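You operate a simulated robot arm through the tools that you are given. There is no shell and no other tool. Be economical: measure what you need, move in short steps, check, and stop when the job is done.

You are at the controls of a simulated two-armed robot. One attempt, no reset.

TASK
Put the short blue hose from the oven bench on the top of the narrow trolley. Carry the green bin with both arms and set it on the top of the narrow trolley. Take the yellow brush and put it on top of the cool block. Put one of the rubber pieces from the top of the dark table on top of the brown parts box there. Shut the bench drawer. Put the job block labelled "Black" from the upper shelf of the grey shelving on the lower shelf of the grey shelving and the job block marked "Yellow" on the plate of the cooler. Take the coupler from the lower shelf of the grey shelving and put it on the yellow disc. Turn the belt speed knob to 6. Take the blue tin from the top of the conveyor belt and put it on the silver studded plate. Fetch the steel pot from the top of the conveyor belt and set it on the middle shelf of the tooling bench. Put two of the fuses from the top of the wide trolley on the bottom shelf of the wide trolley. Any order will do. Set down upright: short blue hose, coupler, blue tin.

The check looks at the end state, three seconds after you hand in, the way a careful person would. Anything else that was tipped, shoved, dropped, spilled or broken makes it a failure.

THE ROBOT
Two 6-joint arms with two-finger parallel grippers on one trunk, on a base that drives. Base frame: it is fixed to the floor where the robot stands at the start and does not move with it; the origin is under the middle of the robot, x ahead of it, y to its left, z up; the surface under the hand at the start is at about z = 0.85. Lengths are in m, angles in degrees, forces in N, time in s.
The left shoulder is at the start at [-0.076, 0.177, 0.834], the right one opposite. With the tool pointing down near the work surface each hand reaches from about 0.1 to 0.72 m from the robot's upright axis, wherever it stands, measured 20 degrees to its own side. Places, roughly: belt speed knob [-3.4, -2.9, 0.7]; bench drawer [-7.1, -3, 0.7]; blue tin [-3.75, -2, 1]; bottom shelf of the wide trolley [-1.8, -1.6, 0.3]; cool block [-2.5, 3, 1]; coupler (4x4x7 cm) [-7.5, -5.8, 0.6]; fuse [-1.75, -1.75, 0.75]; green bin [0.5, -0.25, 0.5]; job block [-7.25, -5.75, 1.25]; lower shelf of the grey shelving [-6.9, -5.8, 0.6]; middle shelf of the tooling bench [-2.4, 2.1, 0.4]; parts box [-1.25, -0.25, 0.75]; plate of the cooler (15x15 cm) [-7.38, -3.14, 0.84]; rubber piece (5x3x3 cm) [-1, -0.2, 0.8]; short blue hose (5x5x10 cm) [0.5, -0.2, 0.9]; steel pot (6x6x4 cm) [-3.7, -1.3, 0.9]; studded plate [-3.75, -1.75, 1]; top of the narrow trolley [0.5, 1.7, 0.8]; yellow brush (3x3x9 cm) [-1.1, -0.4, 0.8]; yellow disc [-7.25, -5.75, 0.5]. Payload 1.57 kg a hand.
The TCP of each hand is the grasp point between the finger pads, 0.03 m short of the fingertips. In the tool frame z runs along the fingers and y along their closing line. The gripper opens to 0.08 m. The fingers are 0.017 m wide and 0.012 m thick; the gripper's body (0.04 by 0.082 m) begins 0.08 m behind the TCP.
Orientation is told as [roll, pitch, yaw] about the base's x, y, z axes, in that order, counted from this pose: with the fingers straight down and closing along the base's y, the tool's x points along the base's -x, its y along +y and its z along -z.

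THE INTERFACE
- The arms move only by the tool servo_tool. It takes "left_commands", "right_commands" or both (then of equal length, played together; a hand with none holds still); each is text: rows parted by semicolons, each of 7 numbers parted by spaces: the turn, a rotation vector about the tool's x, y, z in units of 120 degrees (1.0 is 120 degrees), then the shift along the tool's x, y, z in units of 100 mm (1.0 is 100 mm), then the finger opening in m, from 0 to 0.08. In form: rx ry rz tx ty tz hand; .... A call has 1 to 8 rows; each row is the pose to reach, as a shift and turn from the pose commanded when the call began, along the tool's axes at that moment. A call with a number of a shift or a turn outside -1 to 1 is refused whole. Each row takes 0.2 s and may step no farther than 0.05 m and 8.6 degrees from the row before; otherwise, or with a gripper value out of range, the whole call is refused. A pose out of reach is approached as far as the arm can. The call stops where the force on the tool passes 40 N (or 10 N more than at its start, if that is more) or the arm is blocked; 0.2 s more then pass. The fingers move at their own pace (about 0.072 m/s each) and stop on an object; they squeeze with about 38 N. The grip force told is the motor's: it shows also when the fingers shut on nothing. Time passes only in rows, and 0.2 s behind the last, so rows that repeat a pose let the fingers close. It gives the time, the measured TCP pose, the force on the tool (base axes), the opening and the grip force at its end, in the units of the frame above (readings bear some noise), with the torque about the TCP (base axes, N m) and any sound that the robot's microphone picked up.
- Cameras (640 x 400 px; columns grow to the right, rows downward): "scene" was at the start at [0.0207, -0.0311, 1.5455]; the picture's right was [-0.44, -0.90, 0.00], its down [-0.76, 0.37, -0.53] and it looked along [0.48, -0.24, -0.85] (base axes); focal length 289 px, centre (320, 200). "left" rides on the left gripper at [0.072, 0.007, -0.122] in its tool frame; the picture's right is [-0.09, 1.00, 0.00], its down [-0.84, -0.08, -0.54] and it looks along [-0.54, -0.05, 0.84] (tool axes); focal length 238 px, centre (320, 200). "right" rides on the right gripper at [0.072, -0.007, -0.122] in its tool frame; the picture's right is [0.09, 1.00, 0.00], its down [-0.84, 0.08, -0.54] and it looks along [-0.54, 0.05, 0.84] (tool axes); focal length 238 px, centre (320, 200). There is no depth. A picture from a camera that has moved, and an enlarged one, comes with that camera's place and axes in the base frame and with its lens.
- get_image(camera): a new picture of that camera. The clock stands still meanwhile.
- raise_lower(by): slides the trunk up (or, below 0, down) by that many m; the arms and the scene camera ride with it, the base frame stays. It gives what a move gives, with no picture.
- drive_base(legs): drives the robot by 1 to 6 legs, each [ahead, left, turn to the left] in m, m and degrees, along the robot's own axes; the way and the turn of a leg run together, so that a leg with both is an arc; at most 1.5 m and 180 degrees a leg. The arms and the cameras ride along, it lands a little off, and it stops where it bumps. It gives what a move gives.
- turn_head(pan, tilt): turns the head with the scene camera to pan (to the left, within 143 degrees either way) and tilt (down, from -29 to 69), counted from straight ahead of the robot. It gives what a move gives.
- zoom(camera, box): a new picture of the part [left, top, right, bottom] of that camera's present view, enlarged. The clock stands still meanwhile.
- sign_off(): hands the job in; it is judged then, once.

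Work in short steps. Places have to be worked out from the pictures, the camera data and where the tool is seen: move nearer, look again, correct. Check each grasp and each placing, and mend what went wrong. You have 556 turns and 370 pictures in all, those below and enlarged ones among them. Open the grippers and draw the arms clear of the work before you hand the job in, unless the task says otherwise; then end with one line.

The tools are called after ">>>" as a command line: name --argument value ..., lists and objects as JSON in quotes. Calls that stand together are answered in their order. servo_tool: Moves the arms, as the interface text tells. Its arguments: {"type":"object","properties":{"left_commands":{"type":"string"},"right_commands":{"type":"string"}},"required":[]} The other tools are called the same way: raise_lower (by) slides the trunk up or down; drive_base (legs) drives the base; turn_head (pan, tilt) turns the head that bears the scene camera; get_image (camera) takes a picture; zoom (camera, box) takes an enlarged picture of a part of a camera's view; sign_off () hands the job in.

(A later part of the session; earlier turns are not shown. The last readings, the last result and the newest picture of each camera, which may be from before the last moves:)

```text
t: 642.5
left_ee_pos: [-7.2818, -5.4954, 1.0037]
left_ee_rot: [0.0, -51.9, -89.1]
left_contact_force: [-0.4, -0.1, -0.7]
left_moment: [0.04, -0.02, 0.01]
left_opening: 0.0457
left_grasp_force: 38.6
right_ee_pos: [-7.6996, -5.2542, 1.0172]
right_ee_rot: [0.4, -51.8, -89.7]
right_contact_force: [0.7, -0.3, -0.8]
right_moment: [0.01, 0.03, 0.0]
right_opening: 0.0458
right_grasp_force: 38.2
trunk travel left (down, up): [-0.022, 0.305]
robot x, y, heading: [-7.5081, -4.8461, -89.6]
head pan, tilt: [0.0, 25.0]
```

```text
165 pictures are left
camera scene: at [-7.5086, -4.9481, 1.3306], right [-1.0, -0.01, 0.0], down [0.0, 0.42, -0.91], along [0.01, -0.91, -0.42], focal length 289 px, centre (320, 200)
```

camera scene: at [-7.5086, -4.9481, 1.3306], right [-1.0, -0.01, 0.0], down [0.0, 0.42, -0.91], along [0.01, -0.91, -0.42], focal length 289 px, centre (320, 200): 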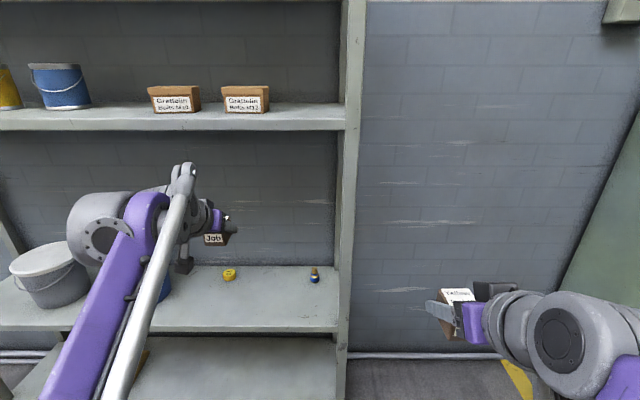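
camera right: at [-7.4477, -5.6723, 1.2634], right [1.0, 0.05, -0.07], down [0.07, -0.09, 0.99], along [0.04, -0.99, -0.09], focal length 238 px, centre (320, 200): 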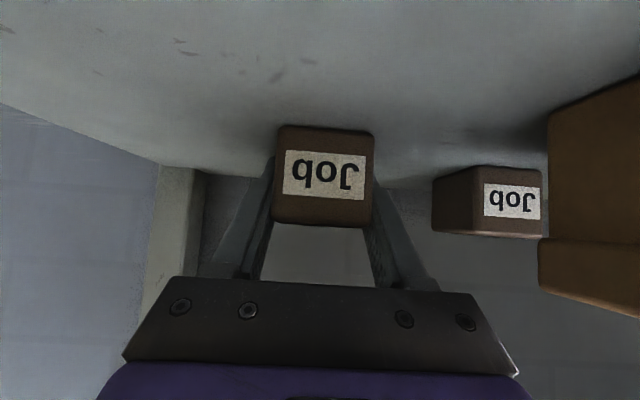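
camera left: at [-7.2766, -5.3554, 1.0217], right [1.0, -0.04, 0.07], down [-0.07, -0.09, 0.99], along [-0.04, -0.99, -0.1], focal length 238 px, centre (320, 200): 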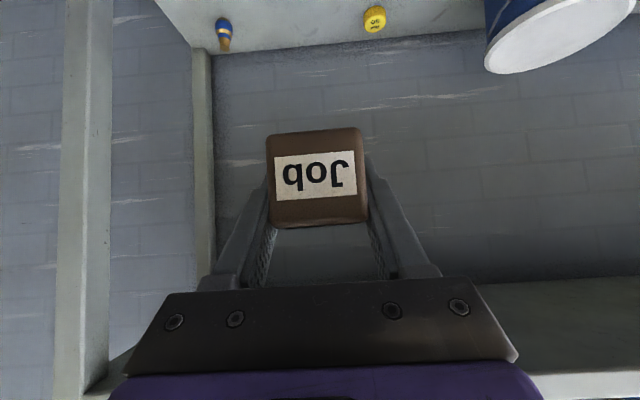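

Lower the left hand ~0.3 m while drawing back slightly.

>>> servo_tool --left_commands "0 0 0 0.32 0 0.13 0; 0 0 0 0.65 0 0.26 0; 0 0 0 0.97 0 0.38 0"

>>> servo_tool --left_commands "0 0 0 0.32 0 0.13 0; 0 0 0 0.65 0 0.26 0; 0 0 0 0.97 0 0.38 0"

>>> servo_tool --left_commands "0 0 0 0.32 0 0.13 0; 0 0 0 0.65 0 0.26 0; 0 0 0 0.97 0 0.38 0"

>>> get_image --camera "left"

```text
t: 643.3
left_ee_pos: [-7.2813, -5.4641, 0.9039]
left_ee_rot: [-0.1, -51.9, -89.1]
left_contact_force: [0.5, -0.3, -1.4]
left_moment: [-0.02, -0.02, -0.02]
left_opening: 0.0458
left_grasp_force: 38.5
right_ee_pos: [-7.7004, -5.2543, 1.018]
right_ee_rot: [0.3, -51.9, -89.7]
right_contact_force: [-0.7, 0.0, -1.3]
right_moment: [-0.03, -0.01, -0.02]
right_opening: 0.0456
right_grasp_force: 38.2
trunk travel left (down, up): [-0.022, 0.305]
robot x, y, heading: [-7.5093, -4.8508, -89.6]
head pan, tilt: [0.0, 25.0]
```

```text
t: 644.1
left_ee_pos: [-7.2816, -5.4361, 0.8043]
left_ee_rot: [-0.1, -51.8, -89.1]
left_contact_force: [-0.1, 0.7, -1.1]
left_moment: [-0.02, 0.02, -0.02]
left_opening: 0.0456
left_grasp_force: 37.5
right_ee_pos: [-7.7, -5.2545, 1.0169]
right_ee_rot: [0.3, -51.8, -89.7]
right_contact_force: [0.3, -0.3, -1.3]
right_moment: [0.0, 0.0, 0.0]
right_opening: 0.0456
right_grasp_force: 38.1
trunk travel left (down, up): [-0.022, 0.305]
robot x, y, heading: [-7.5068, -4.8491, -89.6]
head pan, tilt: [0.0, 25.0]
```

```text
t: 644.9
left_ee_pos: [-7.2801, -5.4043, 0.7044]
left_ee_rot: [-0.1, -51.8, -89.1]
left_contact_force: [-0.5, 0.6, -1.4]
left_moment: [-0.02, 0.04, -0.04]
left_opening: 0.0457
left_grasp_force: 38.0
right_ee_pos: [-7.7009, -5.255, 1.0173]
right_ee_rot: [0.3, -51.7, -89.6]
right_contact_force: [-0.6, -0.7, -0.9]
right_moment: [0.01, 0.0, 0.01]
right_opening: 0.0456
right_grasp_force: 37.1
trunk travel left (down, up): [-0.022, 0.305]
robot x, y, heading: [-7.5091, -4.8486, -89.3]
head pan, tilt: [0.0, 25.0]
```

```text
164 pictures are left
camera left: at [-7.2749, -5.2652, 0.7228], right [1.0, -0.04, 0.07], down [-0.07, -0.09, 0.99], along [-0.04, -0.99, -0.1], focal length 238 px, centre (320, 200)
```

left: 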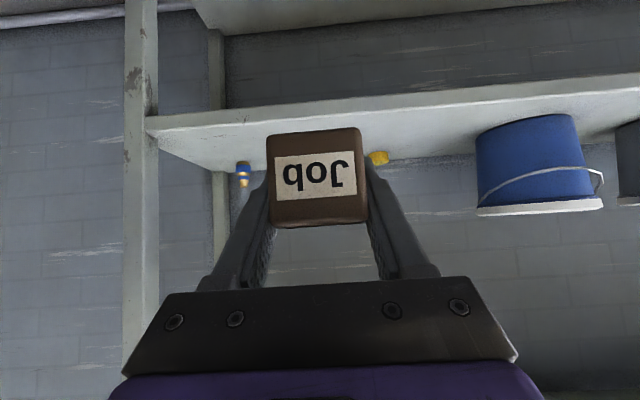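

>>> servo_tool --left_commands "0 0 0 0.28 0 0.21 0; 0 0 0 0.55 0 0.43 0"

>>> drive_base --legs '[[0.31, 0, 0]]'

>>> get_image --camera "left"

>>> get_image --camera "scene"

```text
t: 645.5
left_ee_pos: [-7.2827, -5.4051, 0.6344]
left_ee_rot: [-0.1, -51.8, -89.1]
left_contact_force: [0.2, 0.0, -1.0]
left_moment: [-0.02, -0.03, 0.0]
left_opening: 0.0457
left_grasp_force: 37.7
right_ee_pos: [-7.7004, -5.2553, 1.0174]
right_ee_rot: [0.3, -51.9, -89.7]
right_contact_force: [-0.8, 0.2, -0.8]
right_moment: [-0.02, 0.01, 0.02]
right_opening: 0.0455
right_grasp_force: 37.8
trunk travel left (down, up): [-0.022, 0.305]
robot x, y, heading: [-7.5093, -4.8505, -89.5]
head pan, tilt: [0.0, 25.0]
```

```text
t: 647.5
left_ee_pos: [-7.2806, -5.7052, 0.6349]
left_ee_rot: [-0.2, -51.7, -89.2]
left_contact_force: [0.4, 0.4, -0.9]
left_moment: [0.03, -0.01, 0.04]
left_opening: 0.0455
left_grasp_force: 37.8
right_ee_pos: [-7.6987, -5.5558, 1.0171]
right_ee_rot: [0.3, -51.8, -89.9]
right_contact_force: [-0.4, -1.2, -0.8]
right_moment: [-0.03, -0.02, 0.02]
right_opening: 0.0456
right_grasp_force: 37.5
trunk travel left (down, up): [-0.022, 0.305]
robot x, y, heading: [-7.5089, -5.1475, -89.6]
head pan, tilt: [0.0, 25.0]
```

```text
163 pictures are left
camera left: at [-7.2761, -5.5659, 0.6526], right [1.0, -0.04, 0.07], down [-0.07, -0.09, 0.99], along [-0.04, -0.99, -0.1], focal length 238 px, centre (320, 200)
```

left: 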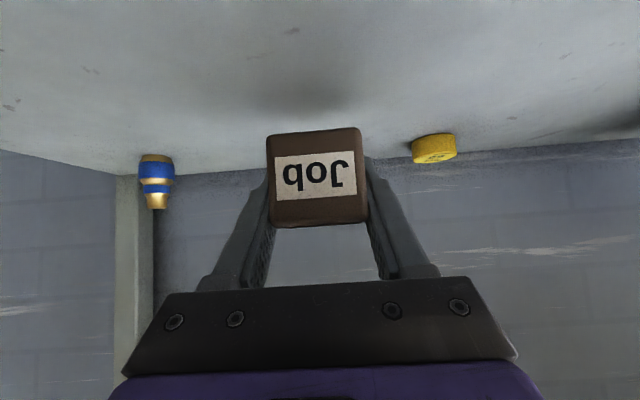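

```text
162 pictures are left
camera scene: at [-7.507, -5.2498, 1.3306], right [-1.0, -0.01, 0.0], down [0.0, 0.42, -0.91], along [0.0, -0.91, -0.42], focal length 289 px, centre (320, 200)
```

scene: 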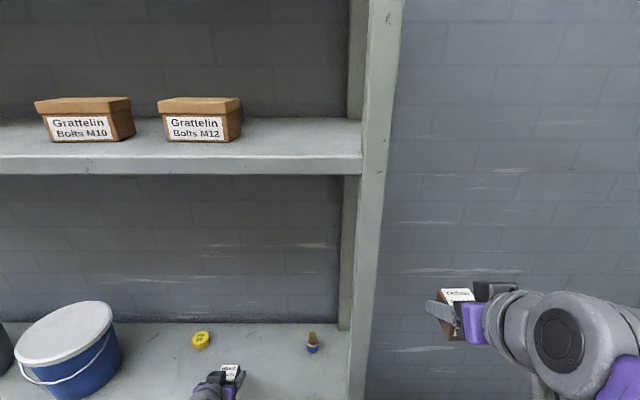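

Over free space. Lower until contact, then release.

>>> servo_tool --left_commands "0 0 0 0.12 0 0.09 0; 0 0 0 0.2 0 0.155 0; 0 0 0 0.225 0 0.175 0; 0 0 0 0.25 0 0.195 0; 0 0 0 0.275 0 0.215 0; 0 0 0 0.3 0 0.235 0; 0 0 0 0.325 0 0.255 0; 0 0 0 0.35 0 0.275 0"

```text
t: 649.3
left_ee_pos: [-7.2813, -5.7056, 0.5891]
left_ee_rot: [-0.1, -51.8, -89.2]
left_contact_force: [-0.6, -0.7, -0.8]
left_moment: [-0.01, -0.02, 0.01]
left_opening: 0.0457
left_grasp_force: 37.6
right_ee_pos: [-7.6996, -5.5547, 1.0174]
right_ee_rot: [0.5, -51.8, -89.8]
right_contact_force: [1.0, 0.5, -0.8]
right_moment: [-0.03, 0.02, 0.03]
right_opening: 0.0459
right_grasp_force: 37.9
trunk travel left (down, up): [-0.022, 0.305]
robot x, y, heading: [-7.5066, -5.1506, -90.0]
head pan, tilt: [0.0, 25.0]
```

>>> servo_tool --left_commands "0 0 0 0.03 0 0.02 0; 0 0 0 0.055 0 0.04 0; 0 0 0 0.08 0 0.06 0; 0 0 0 0.105 0 0.08 0; 0 0 0 0.13 0 0.1 0; 0 0 0 0.155 0 0.12 0"

>>> get_image --camera "left"

```text
t: 650.1
left_ee_pos: [-7.2821, -5.7053, 0.5848]
left_ee_rot: [-0.1, -52.5, -89.1]
left_contact_force: [-1.2, 8.0, 23.0]
left_moment: [1.0, 0.06, 0.07]
left_opening: 0.0456
left_grasp_force: 38.0
right_ee_pos: [-7.6994, -5.5536, 1.0173]
right_ee_rot: [0.4, -52.0, -89.9]
right_contact_force: [-0.2, 0.5, -0.7]
right_moment: [-0.04, 0.04, 0.0]
right_opening: 0.0454
right_grasp_force: 38.5
trunk travel left (down, up): [-0.022, 0.305]
robot x, y, heading: [-7.5074, -5.1496, -89.6]
head pan, tilt: [0.0, 25.0]
stopped in row 4 (left hand): the force on the tool passed its limit at 47 N (the readings are from after the stop); the commanded pose is now the measured one
```

```text
161 pictures are left
camera left: at [-7.276, -5.5648, 0.6013], right [1.0, -0.04, 0.07], down [-0.08, -0.08, 0.99], along [-0.04, -1.0, -0.08], focal length 238 px, centre (320, 200)
```

left: 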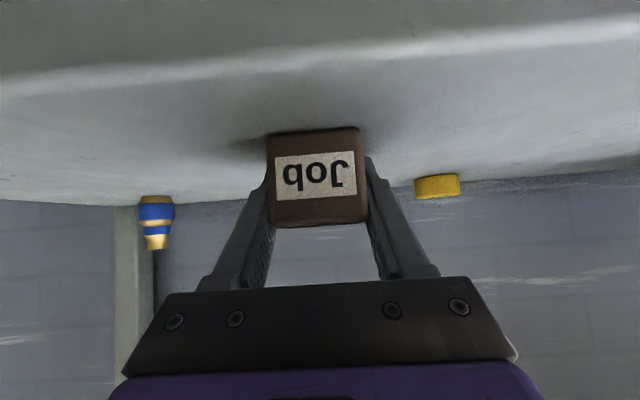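

Contact. Release and retreat.

>>> servo_tool --left_commands "0 0 0 -0.01 0 -0.008 0; 0 0 0 -0.01 0 -0.008 0.05; 0 0 0 -0.01 0 -0.008 0.065; 0 0 0 -0.01 0 -0.008 0.08; 0 0 0 -0.01 0 -0.008 0.08; 0 0 0 -0.01 0 -0.3 0.08; 0 0 0 -0.01 0 -0.65 0.08; 0 0 0 -0.01 0 -1 0.08"

>>> get_image --camera "left"

```text
t: 651.9
left_ee_pos: [-7.2814, -5.6256, 0.6469]
left_ee_rot: [0.0, -52.3, -89.1]
left_contact_force: [-0.5, 0.4, -0.6]
left_moment: [0.01, 0.0, 0.01]
left_opening: 0.08
left_grasp_force: 0.0
right_ee_pos: [-7.6986, -5.5544, 1.0176]
right_ee_rot: [0.4, -51.9, -89.8]
right_contact_force: [0.4, 0.9, -1.6]
right_moment: [-0.01, -0.01, -0.01]
right_opening: 0.0455
right_grasp_force: 37.7
trunk travel left (down, up): [-0.022, 0.305]
robot x, y, heading: [-7.5066, -5.1499, -89.9]
head pan, tilt: [0.0, 25.0]
```

```text
160 pictures are left
camera left: at [-7.2766, -5.4857, 0.6631], right [1.0, -0.04, 0.07], down [-0.08, -0.08, 0.99], along [-0.04, -1.0, -0.09], focal length 238 px, centre (320, 200)
```

left: 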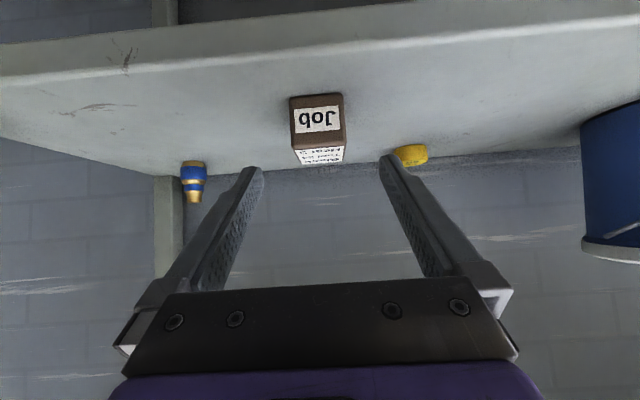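

Black placed. Now the coupler with the left hand: shift right 0.1 and move the hand inward 0.1.

>>> servo_tool --left_commands "0 0 0 -0.1 -0.2 -0.3 0.08; 0 0 0 -0.2 -0.45 -0.6 0.08; 0 0 0 -0.2 -0.7 -0.8 0.08; 0 0 0 -0.2 -1 -0.9 0.08"

>>> drive_base --legs '[[0, -0.1, 0]]'

>>> get_image --camera "left"

>>> get_image --camera "scene"

```text
t: 652.9
left_ee_pos: [-7.3801, -5.5723, 0.7176]
left_ee_rot: [0.0, -52.3, -89.2]
left_contact_force: [-0.1, -0.2, -0.5]
left_moment: [-0.05, -0.01, -0.01]
left_opening: 0.08
left_grasp_force: 0.0
right_ee_pos: [-7.6993, -5.555, 1.0177]
right_ee_rot: [0.5, -51.9, -89.7]
right_contact_force: [-0.1, 0.8, 0.1]
right_moment: [-0.03, 0.01, -0.02]
right_opening: 0.0456
right_grasp_force: 37.7
trunk travel left (down, up): [-0.022, 0.305]
robot x, y, heading: [-7.5067, -5.1513, -89.8]
head pan, tilt: [0.0, 25.0]
```

```text
t: 654.5
left_ee_pos: [-7.4757, -5.5704, 0.7183]
left_ee_rot: [0.0, -52.2, -89.1]
left_contact_force: [-0.2, 0.2, -0.4]
left_moment: [-0.01, 0.0, -0.01]
left_opening: 0.0796
left_grasp_force: 0.1
right_ee_pos: [-7.7957, -5.5565, 1.0167]
right_ee_rot: [0.5, -51.8, -89.6]
right_contact_force: [-0.6, -0.1, -0.8]
right_moment: [-0.01, 0.03, 0.0]
right_opening: 0.0458
right_grasp_force: 38.1
trunk travel left (down, up): [-0.022, 0.305]
robot x, y, heading: [-7.6033, -5.1501, -89.6]
head pan, tilt: [0.0, 25.0]
```

```text
159 pictures are left
camera left: at [-7.471, -5.4315, 0.7343], right [1.0, -0.04, 0.07], down [-0.08, -0.09, 0.99], along [-0.03, -1.0, -0.09], focal length 238 px, centre (320, 200)
```

left: 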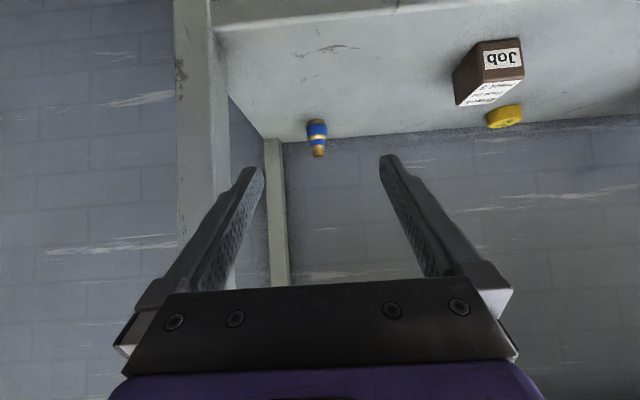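

```text
158 pictures are left
camera scene: at [-7.6043, -5.2498, 1.3306], right [-1.0, -0.01, 0.0], down [0.0, 0.42, -0.91], along [0.01, -0.91, -0.42], focal length 289 px, centre (320, 200)
```

scene: 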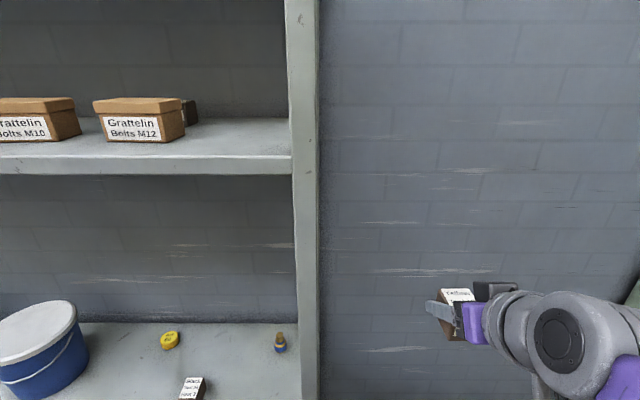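

Coupler at [-7.48,-5.854]; the west post is close (inner edge ≈−7.54), so use a narrow opening. Drive 0.1 forward and approach.

>>> drive_base --legs '[[0.1, 0, 0]]'

>>> servo_tool --left_commands "0 0 0 -0.05 0 0.3 0.055; 0 0 0 -0.1 0 0.6 0.055; 0 0 0 -0.16 0 1 0.055"

>>> get_image --camera "left"

```text
t: 655.6
left_ee_pos: [-7.4746, -5.6719, 0.7173]
left_ee_rot: [0.1, -52.2, -88.8]
left_contact_force: [0.2, -0.6, -1.4]
left_moment: [0.0, 0.03, 0.03]
left_opening: 0.0799
left_grasp_force: 0.1
right_ee_pos: [-7.7937, -5.6588, 1.0162]
right_ee_rot: [0.4, -51.8, -89.5]
right_contact_force: [0.0, -0.5, -1.4]
right_moment: [-0.03, 0.0, 0.01]
right_opening: 0.0455
right_grasp_force: 38.1
trunk travel left (down, up): [-0.022, 0.305]
robot x, y, heading: [-7.6057, -5.2491, -89.4]
head pan, tilt: [0.0, 25.0]
```

```text
t: 656.4
left_ee_pos: [-7.4696, -5.7648, 0.667]
left_ee_rot: [0.0, -52.2, -89.0]
left_contact_force: [0.0, 0.7, -0.4]
left_moment: [-0.02, -0.01, -0.02]
left_opening: 0.0545
left_grasp_force: 0.2
right_ee_pos: [-7.7932, -5.6591, 1.016]
right_ee_rot: [0.4, -51.8, -89.5]
right_contact_force: [0.1, 0.3, -0.5]
right_moment: [-0.01, 0.01, 0.01]
right_opening: 0.0456
right_grasp_force: 37.7
trunk travel left (down, up): [-0.022, 0.305]
robot x, y, heading: [-7.605, -5.2504, -89.5]
head pan, tilt: [0.0, 25.0]
```

```text
157 pictures are left
camera left: at [-7.4654, -5.623, 0.6838], right [1.0, -0.04, 0.07], down [-0.08, -0.09, 0.99], along [-0.03, -1.0, -0.09], focal length 238 px, centre (320, 200)
```

left: 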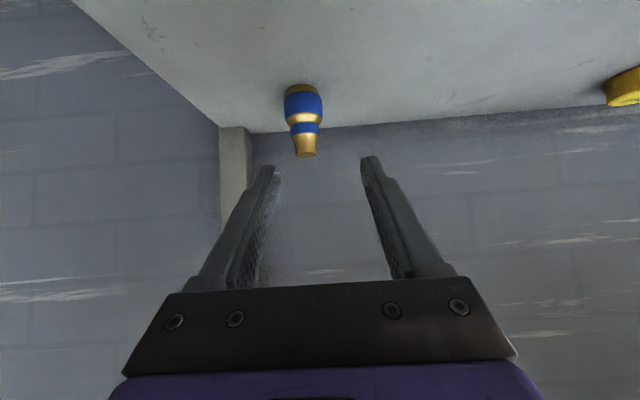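

>>> servo_tool --left_commands "0 0 0 0.02 -0.03 0.3 0.055; 0 0 0 0.04 -0.065 0.6 0.055; 0 0 0 0.06 -0.065 0.9 0.055; 0 0 0 0.06 -0.065 1 0.055"

>>> get_image --camera "left"

```text
t: 657.4
left_ee_pos: [-7.476, -5.8377, 0.6024]
left_ee_rot: [0.0, -52.1, -88.9]
left_contact_force: [0.3, -0.5, -0.5]
left_moment: [0.01, 0.03, 0.02]
left_opening: 0.055
left_grasp_force: 0.0
right_ee_pos: [-7.7945, -5.658, 1.019]
right_ee_rot: [0.3, -51.8, -89.5]
right_contact_force: [-0.1, -0.4, -0.4]
right_moment: [0.02, 0.01, 0.01]
right_opening: 0.0457
right_grasp_force: 37.5
trunk travel left (down, up): [-0.022, 0.305]
robot x, y, heading: [-7.6043, -5.2505, -89.5]
head pan, tilt: [0.0, 25.0]
```

```text
156 pictures are left
camera left: at [-7.4713, -5.6974, 0.6186], right [1.0, -0.04, 0.07], down [-0.08, -0.09, 0.99], along [-0.03, -1.0, -0.09], focal length 238 px, centre (320, 200)
```

left: 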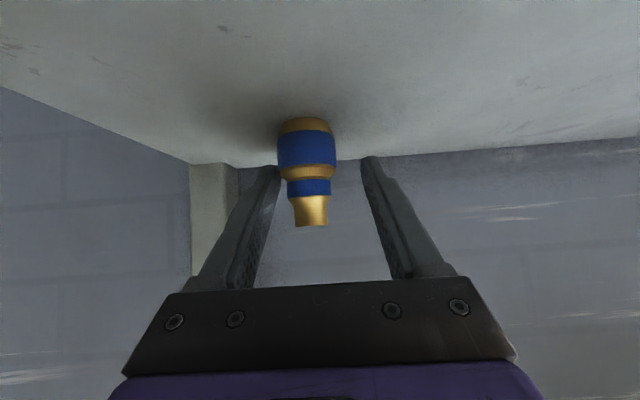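

>>> servo_tool --left_commands "0 0 0 -0.01 -0.05 0.07 0.055; 0 0 0 -0.03 -0.05 0.13 0.055; 0 0 0 -0.03 -0.05 0.13 0.045; 0 0 0 -0.03 -0.05 0.13 0.03; 0 0 0 -0.03 -0.05 0.13 0; 0 0 0 -0.03 -0.05 0.13 0; 0 0 0 -0.03 -0.05 0.13 0"

>>> get_image --camera "left"

```text
t: 659.0
left_ee_pos: [-7.48, -5.8497, 0.5968]
left_ee_rot: [0.0, -52.3, -88.9]
left_contact_force: [-0.5, -0.6, 1.3]
left_moment: [-0.05, 0.0, 0.0]
left_opening: 0.0329
left_grasp_force: 37.8
right_ee_pos: [-7.7939, -5.6584, 1.0169]
right_ee_rot: [0.4, -51.8, -89.5]
right_contact_force: [0.3, 0.6, -0.5]
right_moment: [-0.01, -0.03, 0.01]
right_opening: 0.0457
right_grasp_force: 38.5
trunk travel left (down, up): [-0.022, 0.305]
robot x, y, heading: [-7.605, -5.2525, -89.4]
head pan, tilt: [0.0, 25.0]
```

```text
155 pictures are left
camera left: at [-7.4763, -5.7086, 0.6134], right [1.0, -0.04, 0.07], down [-0.08, -0.09, 0.99], along [-0.03, -1.0, -0.09], focal length 238 px, centre (320, 200)
```

left: 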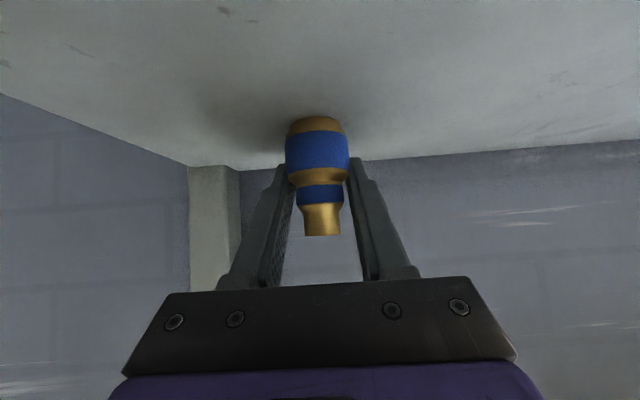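

Coupler gripped (33 mm). Lift 8 cm and check, then back out.

>>> servo_tool --left_commands "0 0 0 -0.1 0 -0.08 0; 0 0 0 -0.35 0 -0.27 0; 0 0 0 -0.63 0 -0.49 0"

>>> get_image --camera "left"

```text
t: 659.8
left_ee_pos: [-7.4822, -5.8497, 0.6772]
left_ee_rot: [-0.1, -52.2, -88.9]
left_contact_force: [-0.9, -0.5, -1.0]
left_moment: [0.0, -0.05, -0.02]
left_opening: 0.033
left_grasp_force: 37.9
right_ee_pos: [-7.7933, -5.6573, 1.017]
right_ee_rot: [0.4, -51.8, -89.6]
right_contact_force: [-0.5, -0.4, -1.4]
right_moment: [-0.03, 0.01, -0.03]
right_opening: 0.0452
right_grasp_force: 38.0
trunk travel left (down, up): [-0.022, 0.305]
robot x, y, heading: [-7.6046, -5.2509, -89.1]
head pan, tilt: [0.0, 25.0]
```

```text
154 pictures are left
camera left: at [-7.4773, -5.7099, 0.6942], right [1.0, -0.04, 0.07], down [-0.08, -0.09, 0.99], along [-0.03, -1.0, -0.09], focal length 238 px, centre (320, 200)
```

left: 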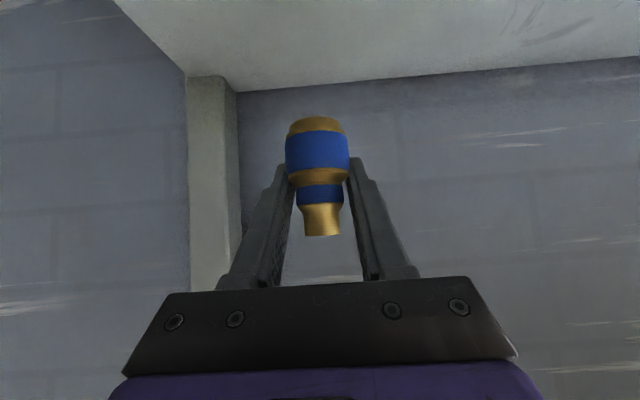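

Held upright. Back out 0.3 m and drive left 0.34 to face the disc.

>>> drive_base --legs '[[-0.3, 0, 0], [0, 0.345, -0.5]]'

>>> get_image --camera "left"

>>> get_image --camera "scene"

```text
t: 665.0
left_ee_pos: [-7.1456, -5.5509, 0.676]
left_ee_rot: [-0.2, -52.2, -89.1]
left_contact_force: [-0.1, -0.1, -1.6]
left_moment: [-0.04, 0.01, 0.0]
left_opening: 0.0331
left_grasp_force: 38.2
right_ee_pos: [-7.456, -5.3553, 1.0169]
right_ee_rot: [0.3, -51.8, -89.8]
right_contact_force: [-0.9, 0.4, -0.6]
right_moment: [0.01, -0.01, -0.01]
right_opening: 0.0458
right_grasp_force: 37.8
trunk travel left (down, up): [-0.022, 0.305]
robot x, y, heading: [-7.2642, -4.953, -89.5]
head pan, tilt: [0.0, 25.0]
```

```text
153 pictures are left
camera left: at [-7.1406, -5.4101, 0.6938], right [1.0, -0.04, 0.07], down [-0.08, -0.09, 0.99], along [-0.04, -1.0, -0.09], focal length 238 px, centre (320, 200)
```

left: 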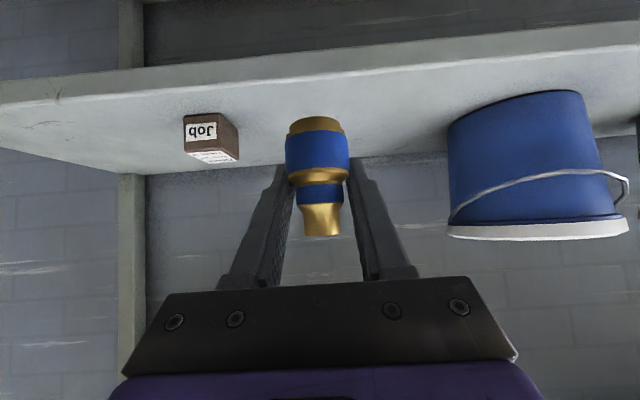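

```text
152 pictures are left
camera scene: at [-7.2645, -5.0503, 1.3306], right [-1.0, -0.01, 0.0], down [0.0, 0.42, -0.91], along [0.01, -0.91, -0.42], focal length 289 px, centre (320, 200)
```

scene: 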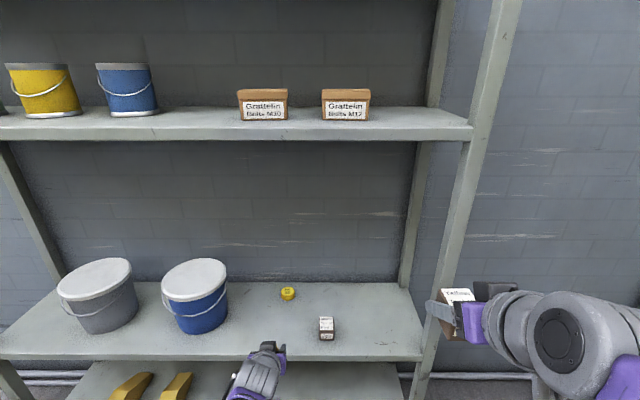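

>>> zoom --camera "scene" --box '[250, 270, 350, 350]'

```text
5.00 times, centred on (300, 310) of scene
camera zoom: at [-7.2645, -5.0503, 1.3306], right [-1.0, -0.01, 0.0], down [0.0, 0.42, -0.91], along [0.01, -0.91, -0.42], focal length 1444 px, centre (420, -350)
```

zoom: 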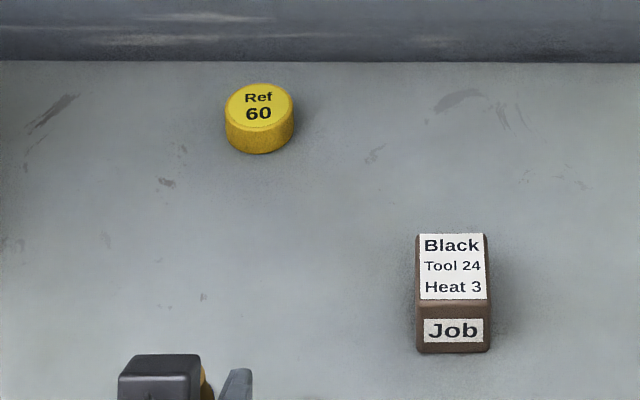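

Disc: centre ≈[-7.142,-5.882], Ø5 cm, top z≈0.581. Retract the right hand 10 cm, then drive forward partway.

>>> servo_tool --right_commands "0 0 0 0.2 0 -0.27 0; 0 0 0 0.42 0 -0.53 0; 0 0 0 0.65 0 -0.82 0"

>>> drive_base --legs '[[0.27, 0, 0]]'

>>> get_image --camera "left"

>>> get_image --camera "scene"

```text
t: 665.8
left_ee_pos: [-7.1459, -5.5492, 0.6768]
left_ee_rot: [-0.1, -52.3, -89.0]
left_contact_force: [0.1, -0.5, -2.1]
left_moment: [-0.01, 0.01, 0.02]
left_opening: 0.033
left_grasp_force: 37.8
right_ee_pos: [-7.4576, -5.2507, 1.0184]
right_ee_rot: [0.2, -51.8, -89.7]
right_contact_force: [0.0, 0.1, -0.8]
right_moment: [0.01, 0.01, 0.02]
right_opening: 0.0457
right_grasp_force: 37.8
trunk travel left (down, up): [-0.022, 0.305]
robot x, y, heading: [-7.2638, -4.9495, -89.6]
head pan, tilt: [0.0, 25.0]
```

```text
t: 667.7
left_ee_pos: [-7.1408, -5.8192, 0.677]
left_ee_rot: [-0.1, -52.2, -88.8]
left_contact_force: [-0.7, 0.0, -1.2]
left_moment: [0.0, 0.02, 0.01]
left_opening: 0.0332
left_grasp_force: 37.6
right_ee_pos: [-7.4543, -5.5229, 1.0164]
right_ee_rot: [0.4, -51.9, -89.5]
right_contact_force: [-0.3, 0.3, -0.6]
right_moment: [0.0, -0.01, 0.01]
right_opening: 0.0454
right_grasp_force: 37.8
trunk travel left (down, up): [-0.022, 0.305]
robot x, y, heading: [-7.2649, -5.2217, -89.6]
head pan, tilt: [0.0, 25.0]
```

```text
150 pictures are left
camera left: at [-7.1361, -5.6786, 0.6937], right [1.0, -0.04, 0.07], down [-0.08, -0.09, 0.99], along [-0.03, -1.0, -0.09], focal length 238 px, centre (320, 200)
```

left: 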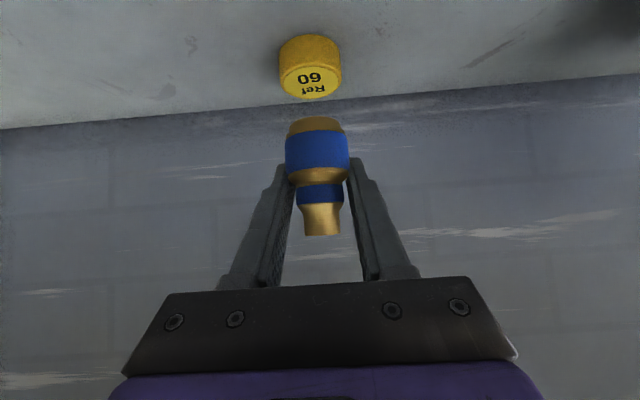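

```text
149 pictures are left
camera scene: at [-7.2619, -5.3196, 1.3305], right [-1.0, -0.01, 0.0], down [0.0, 0.42, -0.91], along [0.01, -0.91, -0.42], focal length 289 px, centre (320, 200)
```

scene: 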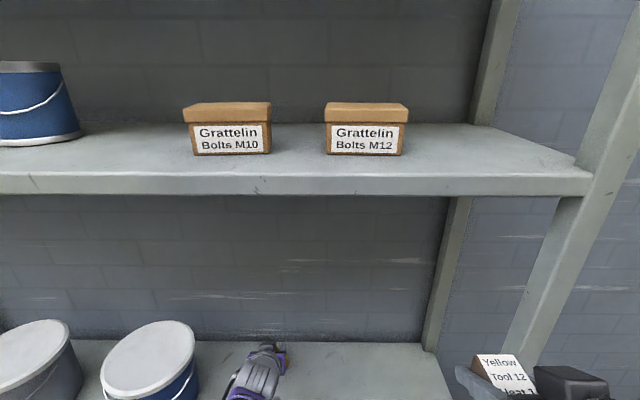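

Both visible: disc centre [-7.142,-5.867], coupler at TCP. Move forward 4.9 cm and down 2.7 cm, then check.

>>> servo_tool --left_commands "0 0 0 -0.05 -0.01 0.2 0; 0 0 0 -0.1 -0.01 0.4 0; 0 0 0 -0.09 -0.01 0.55 0"

>>> get_image --camera "left"

>>> turn_head --pan 0 --tilt 50

>>> get_image --camera "scene"

```text
t: 668.5
left_ee_pos: [-7.1412, -5.871, 0.6498]
left_ee_rot: [-0.1, -52.3, -88.8]
left_contact_force: [-0.5, -0.2, -1.9]
left_moment: [-0.01, 0.0, -0.02]
left_opening: 0.033
left_grasp_force: 38.1
right_ee_pos: [-7.4534, -5.5214, 1.0173]
right_ee_rot: [0.4, -51.8, -89.5]
right_contact_force: [-0.3, -0.4, -0.1]
right_moment: [-0.05, 0.04, -0.02]
right_opening: 0.0458
right_grasp_force: 38.1
trunk travel left (down, up): [-0.022, 0.305]
robot x, y, heading: [-7.2633, -5.2175, -89.5]
head pan, tilt: [0.0, 25.0]
```

```text
148 pictures are left
camera left: at [-7.137, -5.7305, 0.6671], right [1.0, -0.04, 0.07], down [-0.07, -0.09, 0.99], along [-0.03, -1.0, -0.09], focal length 238 px, centre (320, 200)
```

left: 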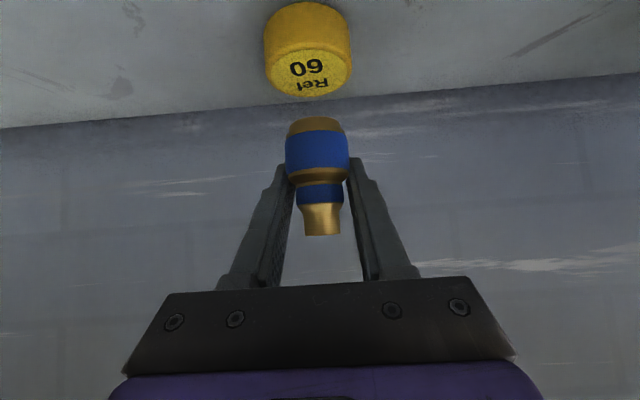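

```text
t: 669.4
left_ee_pos: [-7.1422, -5.8705, 0.6509]
left_ee_rot: [0.0, -52.2, -88.7]
left_contact_force: [-0.3, -0.2, -1.3]
left_moment: [-0.01, -0.01, -0.02]
left_opening: 0.033
left_grasp_force: 38.1
right_ee_pos: [-7.4541, -5.5217, 1.018]
right_ee_rot: [0.4, -51.8, -89.5]
right_contact_force: [-0.2, 0.2, -1.0]
right_moment: [-0.02, 0.0, 0.03]
right_opening: 0.0455
right_grasp_force: 37.9
trunk travel left (down, up): [-0.022, 0.305]
robot x, y, heading: [-7.2632, -5.2154, -89.3]
head pan, tilt: [0.0, 50.0]
```

```text
147 pictures are left
camera scene: at [-7.2621, -5.304, 1.2931], right [-1.0, -0.01, 0.0], down [-0.01, 0.77, -0.64], along [0.01, -0.64, -0.77], focal length 289 px, centre (320, 200)
```

scene: 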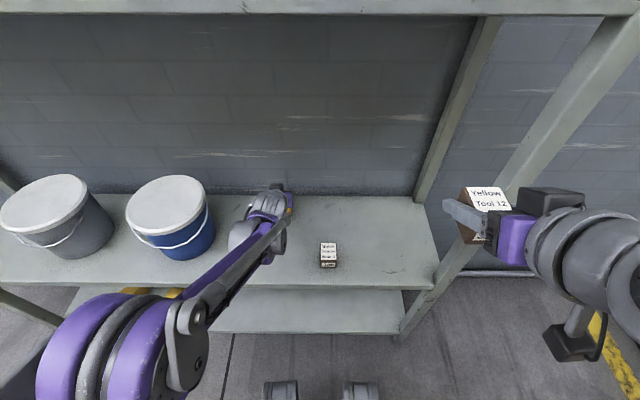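

The coupler is ~1.3 cm too far back. Correct, lower 2 cm, and verify.

>>> servo_tool --left_commands "0 0 0 0.075 -0.02 -0.095 0; 0 0 0 0.155 -0.02 -0.03 0; 0 0 0 0.23 -0.02 0.03 0"

>>> get_image --camera "left"

>>> zoom --camera "scene" --box '[220, 160, 340, 250]'

```text
t: 670.2
left_ee_pos: [-7.1424, -5.8556, 0.6295]
left_ee_rot: [-0.1, -52.2, -88.8]
left_contact_force: [0.4, 0.1, -1.5]
left_moment: [0.03, 0.02, 0.0]
left_opening: 0.0332
left_grasp_force: 38.1
right_ee_pos: [-7.4545, -5.5215, 1.0178]
right_ee_rot: [0.5, -51.9, -89.5]
right_contact_force: [0.4, 0.1, -0.4]
right_moment: [-0.01, 0.0, 0.0]
right_opening: 0.0457
right_grasp_force: 37.9
trunk travel left (down, up): [-0.022, 0.305]
robot x, y, heading: [-7.2636, -5.2204, -89.5]
head pan, tilt: [0.0, 50.0]
```

```text
146 pictures are left
camera left: at [-7.1379, -5.7161, 0.6474], right [1.0, -0.04, 0.07], down [-0.07, -0.09, 0.99], along [-0.03, -1.0, -0.09], focal length 238 px, centre (320, 200)
```

left: 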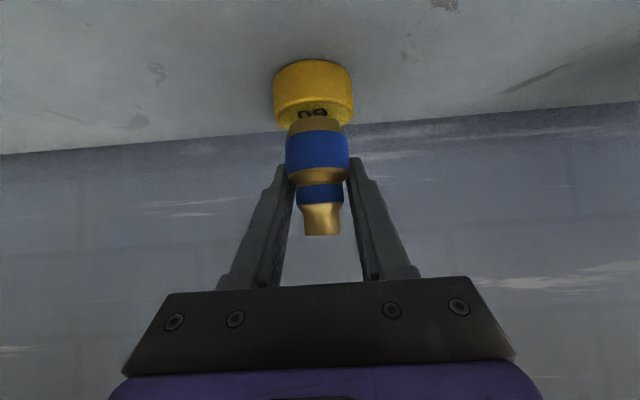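

```text
4.44 times, centred on (280, 205) of scene
camera zoom: at [-7.2621, -5.304, 1.2931], right [-1.0, -0.01, 0.0], down [-0.01, 0.77, -0.64], along [0.01, -0.64, -0.77], focal length 1283 px, centre (498, 178)
```

zoom: 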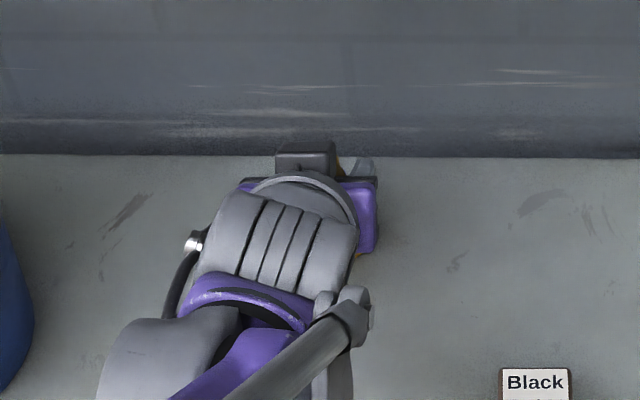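

Aligned within ~2 mm. Lower in 2 mm steps to contact.

>>> servo_tool --left_commands "0 0 0 0.02 0 0.015 0; 0 0 0 0.035 0 0.027 0; 0 0 0 0.05 0 0.039 0; 0 0 0 0.065 0 0.051 0; 0 0 0 0.08 0 0.062 0"

>>> get_image --camera "left"

```text
t: 671.4
left_ee_pos: [-7.1423, -5.856, 0.6201]
left_ee_rot: [0.0, -52.3, -88.7]
left_contact_force: [0.6, 0.7, 1.9]
left_moment: [-0.06, 0.01, 0.01]
left_opening: 0.0332
left_grasp_force: 38.1
right_ee_pos: [-7.4549, -5.5212, 1.0174]
right_ee_rot: [0.4, -51.9, -89.5]
right_contact_force: [0.0, 0.3, -0.5]
right_moment: [-0.02, -0.04, -0.01]
right_opening: 0.0455
right_grasp_force: 37.8
trunk travel left (down, up): [-0.022, 0.305]
robot x, y, heading: [-7.2608, -5.2192, -89.7]
head pan, tilt: [0.0, 50.0]
```

```text
144 pictures are left
camera left: at [-7.138, -5.7155, 0.6374], right [1.0, -0.04, 0.07], down [-0.08, -0.08, 0.99], along [-0.03, -1.0, -0.09], focal length 238 px, centre (320, 200)
```

left: 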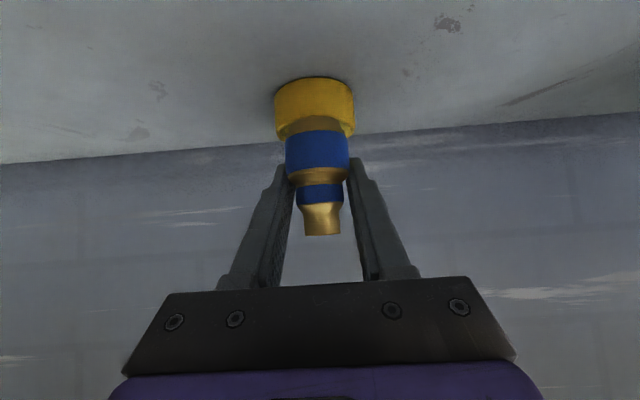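

Light contact just made. One more millimetre, then release very gently and retreat along the tool axis.

>>> servo_tool --left_commands "0 0 0 0.008 0 0.006 0; 0 0 0 0.008 0 0.006 0.036; 0 0 0 0.008 0 0.006 0.042; 0 0 0 0.008 0 0.006 0.05; 0 0 0 0.008 0 0.006 0.06; 0 0 0 0.008 0 -0.2 0.06; 0 0 0 0.008 0 -0.5 0.06; 0 0 0 0.008 0 -0.9 0.06"

>>> get_image --camera "left"

```text
t: 673.2
left_ee_pos: [-7.1426, -5.7833, 0.676]
left_ee_rot: [0.1, -52.3, -88.7]
left_contact_force: [-0.6, -0.4, -0.5]
left_moment: [-0.04, -0.03, -0.03]
left_opening: 0.06
left_grasp_force: 0.1
right_ee_pos: [-7.4539, -5.5212, 1.0169]
right_ee_rot: [0.4, -51.8, -89.4]
right_contact_force: [0.5, 0.8, -1.4]
right_moment: [-0.03, -0.01, 0.04]
right_opening: 0.0453
right_grasp_force: 37.6
trunk travel left (down, up): [-0.022, 0.305]
robot x, y, heading: [-7.2615, -5.2235, -89.4]
head pan, tilt: [0.0, 50.0]
```

```text
143 pictures are left
camera left: at [-7.1382, -5.6429, 0.6918], right [1.0, -0.04, 0.07], down [-0.08, -0.09, 0.99], along [-0.03, -1.0, -0.09], focal length 238 px, centre (320, 200)
```

left: 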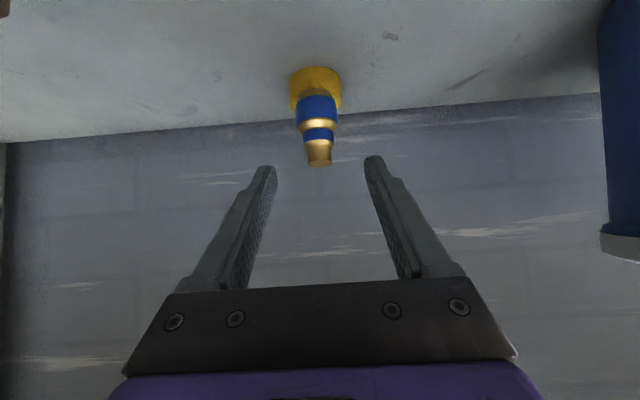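

The coupler stands on the disc. Back out and verify with the head camera.

>>> drive_base --legs '[[-0.35, 0, 0]]'

>>> turn_head --pan 0 --tilt 35

>>> zoom --camera "scene" --box '[200, 130, 440, 310]'

```text
t: 675.5
left_ee_pos: [-7.1479, -5.4331, 0.6749]
left_ee_rot: [0.0, -52.3, -89.0]
left_contact_force: [-0.7, 0.7, 0.1]
left_moment: [-0.01, 0.02, -0.01]
left_opening: 0.0599
left_grasp_force: 0.0
right_ee_pos: [-7.4584, -5.1676, 1.0175]
right_ee_rot: [0.4, -51.8, -89.6]
right_contact_force: [-0.2, 0.3, -1.1]
right_moment: [0.02, -0.02, 0.02]
right_opening: 0.0456
right_grasp_force: 37.7
trunk travel left (down, up): [-0.022, 0.305]
robot x, y, heading: [-7.2693, -4.8669, -89.7]
head pan, tilt: [0.0, 50.0]
```

```text
t: 676.3
left_ee_pos: [-7.147, -5.4325, 0.6744]
left_ee_rot: [0.1, -52.3, -89.0]
left_contact_force: [-0.7, -0.4, -0.6]
left_moment: [0.01, 0.05, -0.03]
left_opening: 0.0601
left_grasp_force: 0.1
right_ee_pos: [-7.4581, -5.1683, 1.0174]
right_ee_rot: [0.4, -51.8, -89.6]
right_contact_force: [-0.4, 1.0, -1.5]
right_moment: [0.02, 0.04, 0.01]
right_opening: 0.0458
right_grasp_force: 38.4
trunk travel left (down, up): [-0.022, 0.305]
robot x, y, heading: [-7.2716, -4.8684, -89.7]
head pan, tilt: [0.0, 35.0]
```

```text
2.22 times, centred on (320, 220) of scene
camera zoom: at [-7.2655, -4.963, 1.3148], right [-1.0, -0.01, 0.0], down [0.0, 0.57, -0.82], along [0.01, -0.82, -0.57], focal length 642 px, centre (320, 156)
```

zoom: 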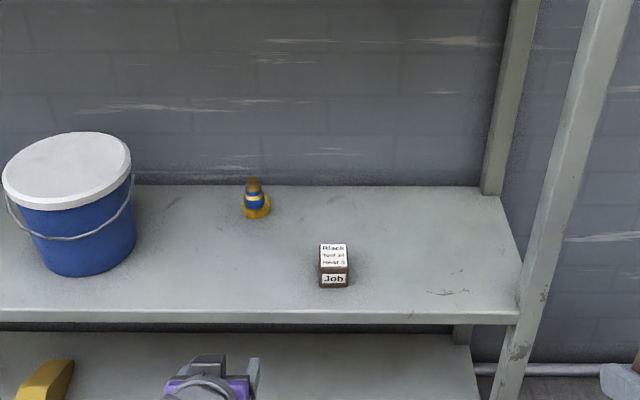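

Coupler and Black are fine. Now carry Yellow to the cooler: raise the trunk, drive to the lane and face the bench.

>>> raise_lower --by 0.22

>>> drive_base --legs '[[0, 0.82, 0], [-1.45, 0, 0], [0, 0, -90]]'

>>> turn_head --pan 0 --tilt 45

>>> get_image --camera "scene"

```text
t: 678.6
left_ee_pos: [-7.1474, -5.4326, 0.8948]
left_ee_rot: [0.0, -52.2, -89.1]
left_contact_force: [0.3, -0.2, 0.8]
left_moment: [0.01, 0.02, 0.0]
left_opening: 0.06
left_grasp_force: 0.0
right_ee_pos: [-7.4587, -5.1687, 1.2368]
right_ee_rot: [0.2, -51.8, -89.6]
right_contact_force: [0.4, -0.1, -0.5]
right_moment: [0.01, -0.03, -0.01]
right_opening: 0.0455
right_grasp_force: 37.9
trunk travel left (down, up): [-0.242, 0.085]
robot x, y, heading: [-7.2689, -4.8701, -89.5]
head pan, tilt: [0.0, 35.0]
```

```text
t: 697.2
left_ee_pos: [-6.9691, -3.47, 0.8955]
left_ee_rot: [0.0, -52.2, 176.8]
left_contact_force: [0.1, 0.1, 0.2]
left_moment: [0.03, 0.0, -0.03]
left_opening: 0.0601
left_grasp_force: 0.1
right_ee_pos: [-6.6833, -3.178, 1.2384]
right_ee_rot: [0.5, -51.8, 176.2]
right_contact_force: [-0.3, -0.4, -0.8]
right_moment: [0.02, 0.03, 0.02]
right_opening: 0.0454
right_grasp_force: 37.8
trunk travel left (down, up): [-0.242, 0.085]
robot x, y, heading: [-6.3956, -3.3875, 176.2]
head pan, tilt: [0.0, 35.0]
```

```text
t: 697.9
left_ee_pos: [-6.9684, -3.4691, 0.8945]
left_ee_rot: [0.0, -52.2, 176.7]
left_contact_force: [0.4, 0.0, 0.5]
left_moment: [0.02, 0.02, 0.0]
left_opening: 0.06
left_grasp_force: 0.0
right_ee_pos: [-6.6842, -3.1786, 1.2379]
right_ee_rot: [0.2, -51.8, 176.1]
right_contact_force: [-0.1, -0.3, -1.2]
right_moment: [0.01, -0.01, -0.02]
right_opening: 0.0456
right_grasp_force: 37.6
trunk travel left (down, up): [-0.242, 0.085]
robot x, y, heading: [-6.3998, -3.3944, 176.2]
head pan, tilt: [0.0, 45.0]
```

```text
141 pictures are left
camera scene: at [-6.4386, -3.39, 1.5264], right [0.06, 1.0, 0.0], down [0.71, -0.05, -0.71], along [-0.71, 0.05, -0.71], focal length 289 px, centre (320, 200)
```

scene: 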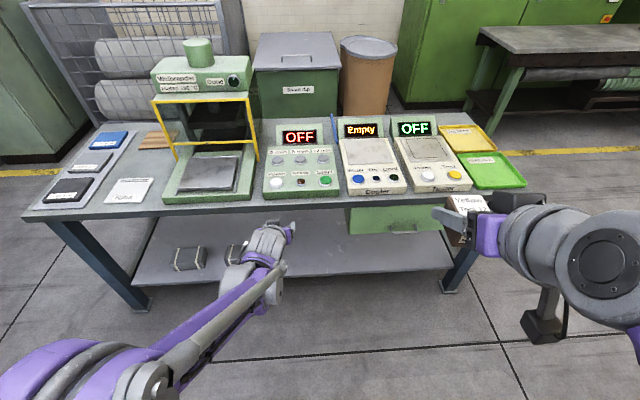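

Straighten and retract the left hand, fix the heading.

>>> servo_tool --left_commands "0 0.062 0 0 0 -0.2 0.08; 0 0.124 0 0 0 -0.4 0.08; 0 0.186 0 0 0 -0.6 0.08; 0 0.248 0 0 0 -0.75 0.08; 0 0.31 0 0 0 -0.85 0.08; 0 0.372 0 0 0 -0.95 0.08; 0 0.433 0 0 0 -1 0.08"

>>> servo_tool --left_commands "0 0 0 0.35 0 -0.3 0.08; 0 0 0 0.7 0 -0.6 0.08; 0 0 0 1 0 -0.9 0.08"

>>> drive_base --legs '[[0.1, 0, 3.8], [0, -0.03, 0]]'

>>> get_image --camera "scene"

>>> get_image --camera "right"

```text
t: 699.5
left_ee_pos: [-6.892, -3.4728, 0.9567]
left_ee_rot: [0.0, -0.2, 176.8]
left_contact_force: [-0.4, -0.5, 0.1]
left_moment: [0.02, -0.01, 0.02]
left_opening: 0.08
left_grasp_force: 0.1
right_ee_pos: [-6.6846, -3.1794, 1.2372]
right_ee_rot: [0.4, -51.7, 176.2]
right_contact_force: [-0.2, 0.9, -0.5]
right_moment: [-0.03, 0.01, -0.03]
right_opening: 0.046
right_grasp_force: 37.3
trunk travel left (down, up): [-0.242, 0.085]
robot x, y, heading: [-6.3985, -3.3941, 176.1]
head pan, tilt: [0.0, 45.0]
```

```text
t: 700.3
left_ee_pos: [-6.7897, -3.4793, 1.0459]
left_ee_rot: [0.0, -0.2, 176.7]
left_contact_force: [0.3, 0.1, 0.7]
left_moment: [0.01, 0.01, -0.02]
left_opening: 0.08
left_grasp_force: 0.1
right_ee_pos: [-6.6825, -3.1793, 1.2378]
right_ee_rot: [0.3, -51.9, 176.2]
right_contact_force: [0.4, 0.5, -1.7]
right_moment: [-0.02, 0.01, -0.01]
right_opening: 0.0456
right_grasp_force: 38.3
trunk travel left (down, up): [-0.242, 0.085]
robot x, y, heading: [-6.3981, -3.3906, 176.4]
head pan, tilt: [0.0, 45.0]
```

```text
t: 702.0
left_ee_pos: [-6.8841, -3.4731, 1.0465]
left_ee_rot: [0.1, -0.4, -179.1]
left_contact_force: [0.1, 0.6, 1.0]
left_moment: [0.01, 0.0, -0.03]
left_opening: 0.0799
left_grasp_force: 0.0
right_ee_pos: [-6.7976, -3.1662, 1.2386]
right_ee_rot: [0.3, -51.8, -179.9]
right_contact_force: [-0.1, 0.2, -1.0]
right_moment: [0.0, -0.01, 0.0]
right_opening: 0.0458
right_grasp_force: 37.9
trunk travel left (down, up): [-0.242, 0.085]
robot x, y, heading: [-6.4961, -3.3619, -179.9]
head pan, tilt: [0.0, 45.0]
```

```text
140 pictures are left
camera scene: at [-6.5389, -3.3601, 1.5263], right [0.0, 1.0, 0.0], down [0.71, 0.0, -0.71], along [-0.71, 0.0, -0.71], focal length 289 px, centre (320, 200)
```

scene: 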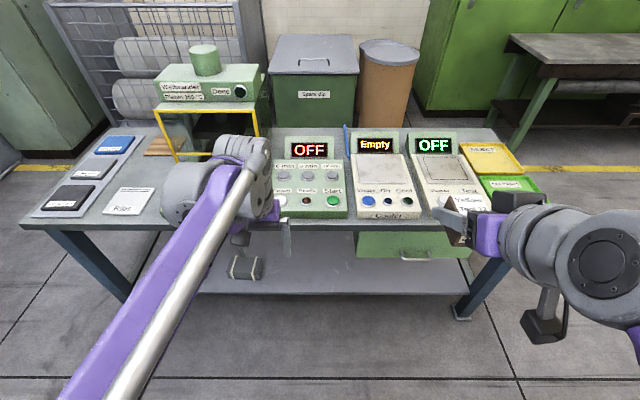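

```text
139 pictures are left
camera right: at [-6.6573, -3.1587, 1.2563], right [0.06, -1.0, -0.07], down [-0.09, -0.07, 0.99], along [-0.99, -0.06, -0.1], focal length 238 px, centre (320, 200)
```

right: 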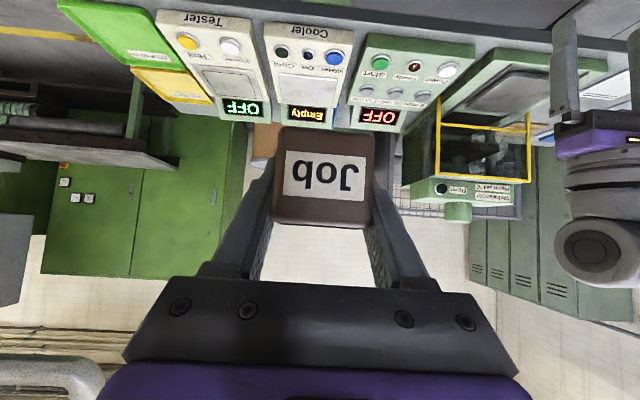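

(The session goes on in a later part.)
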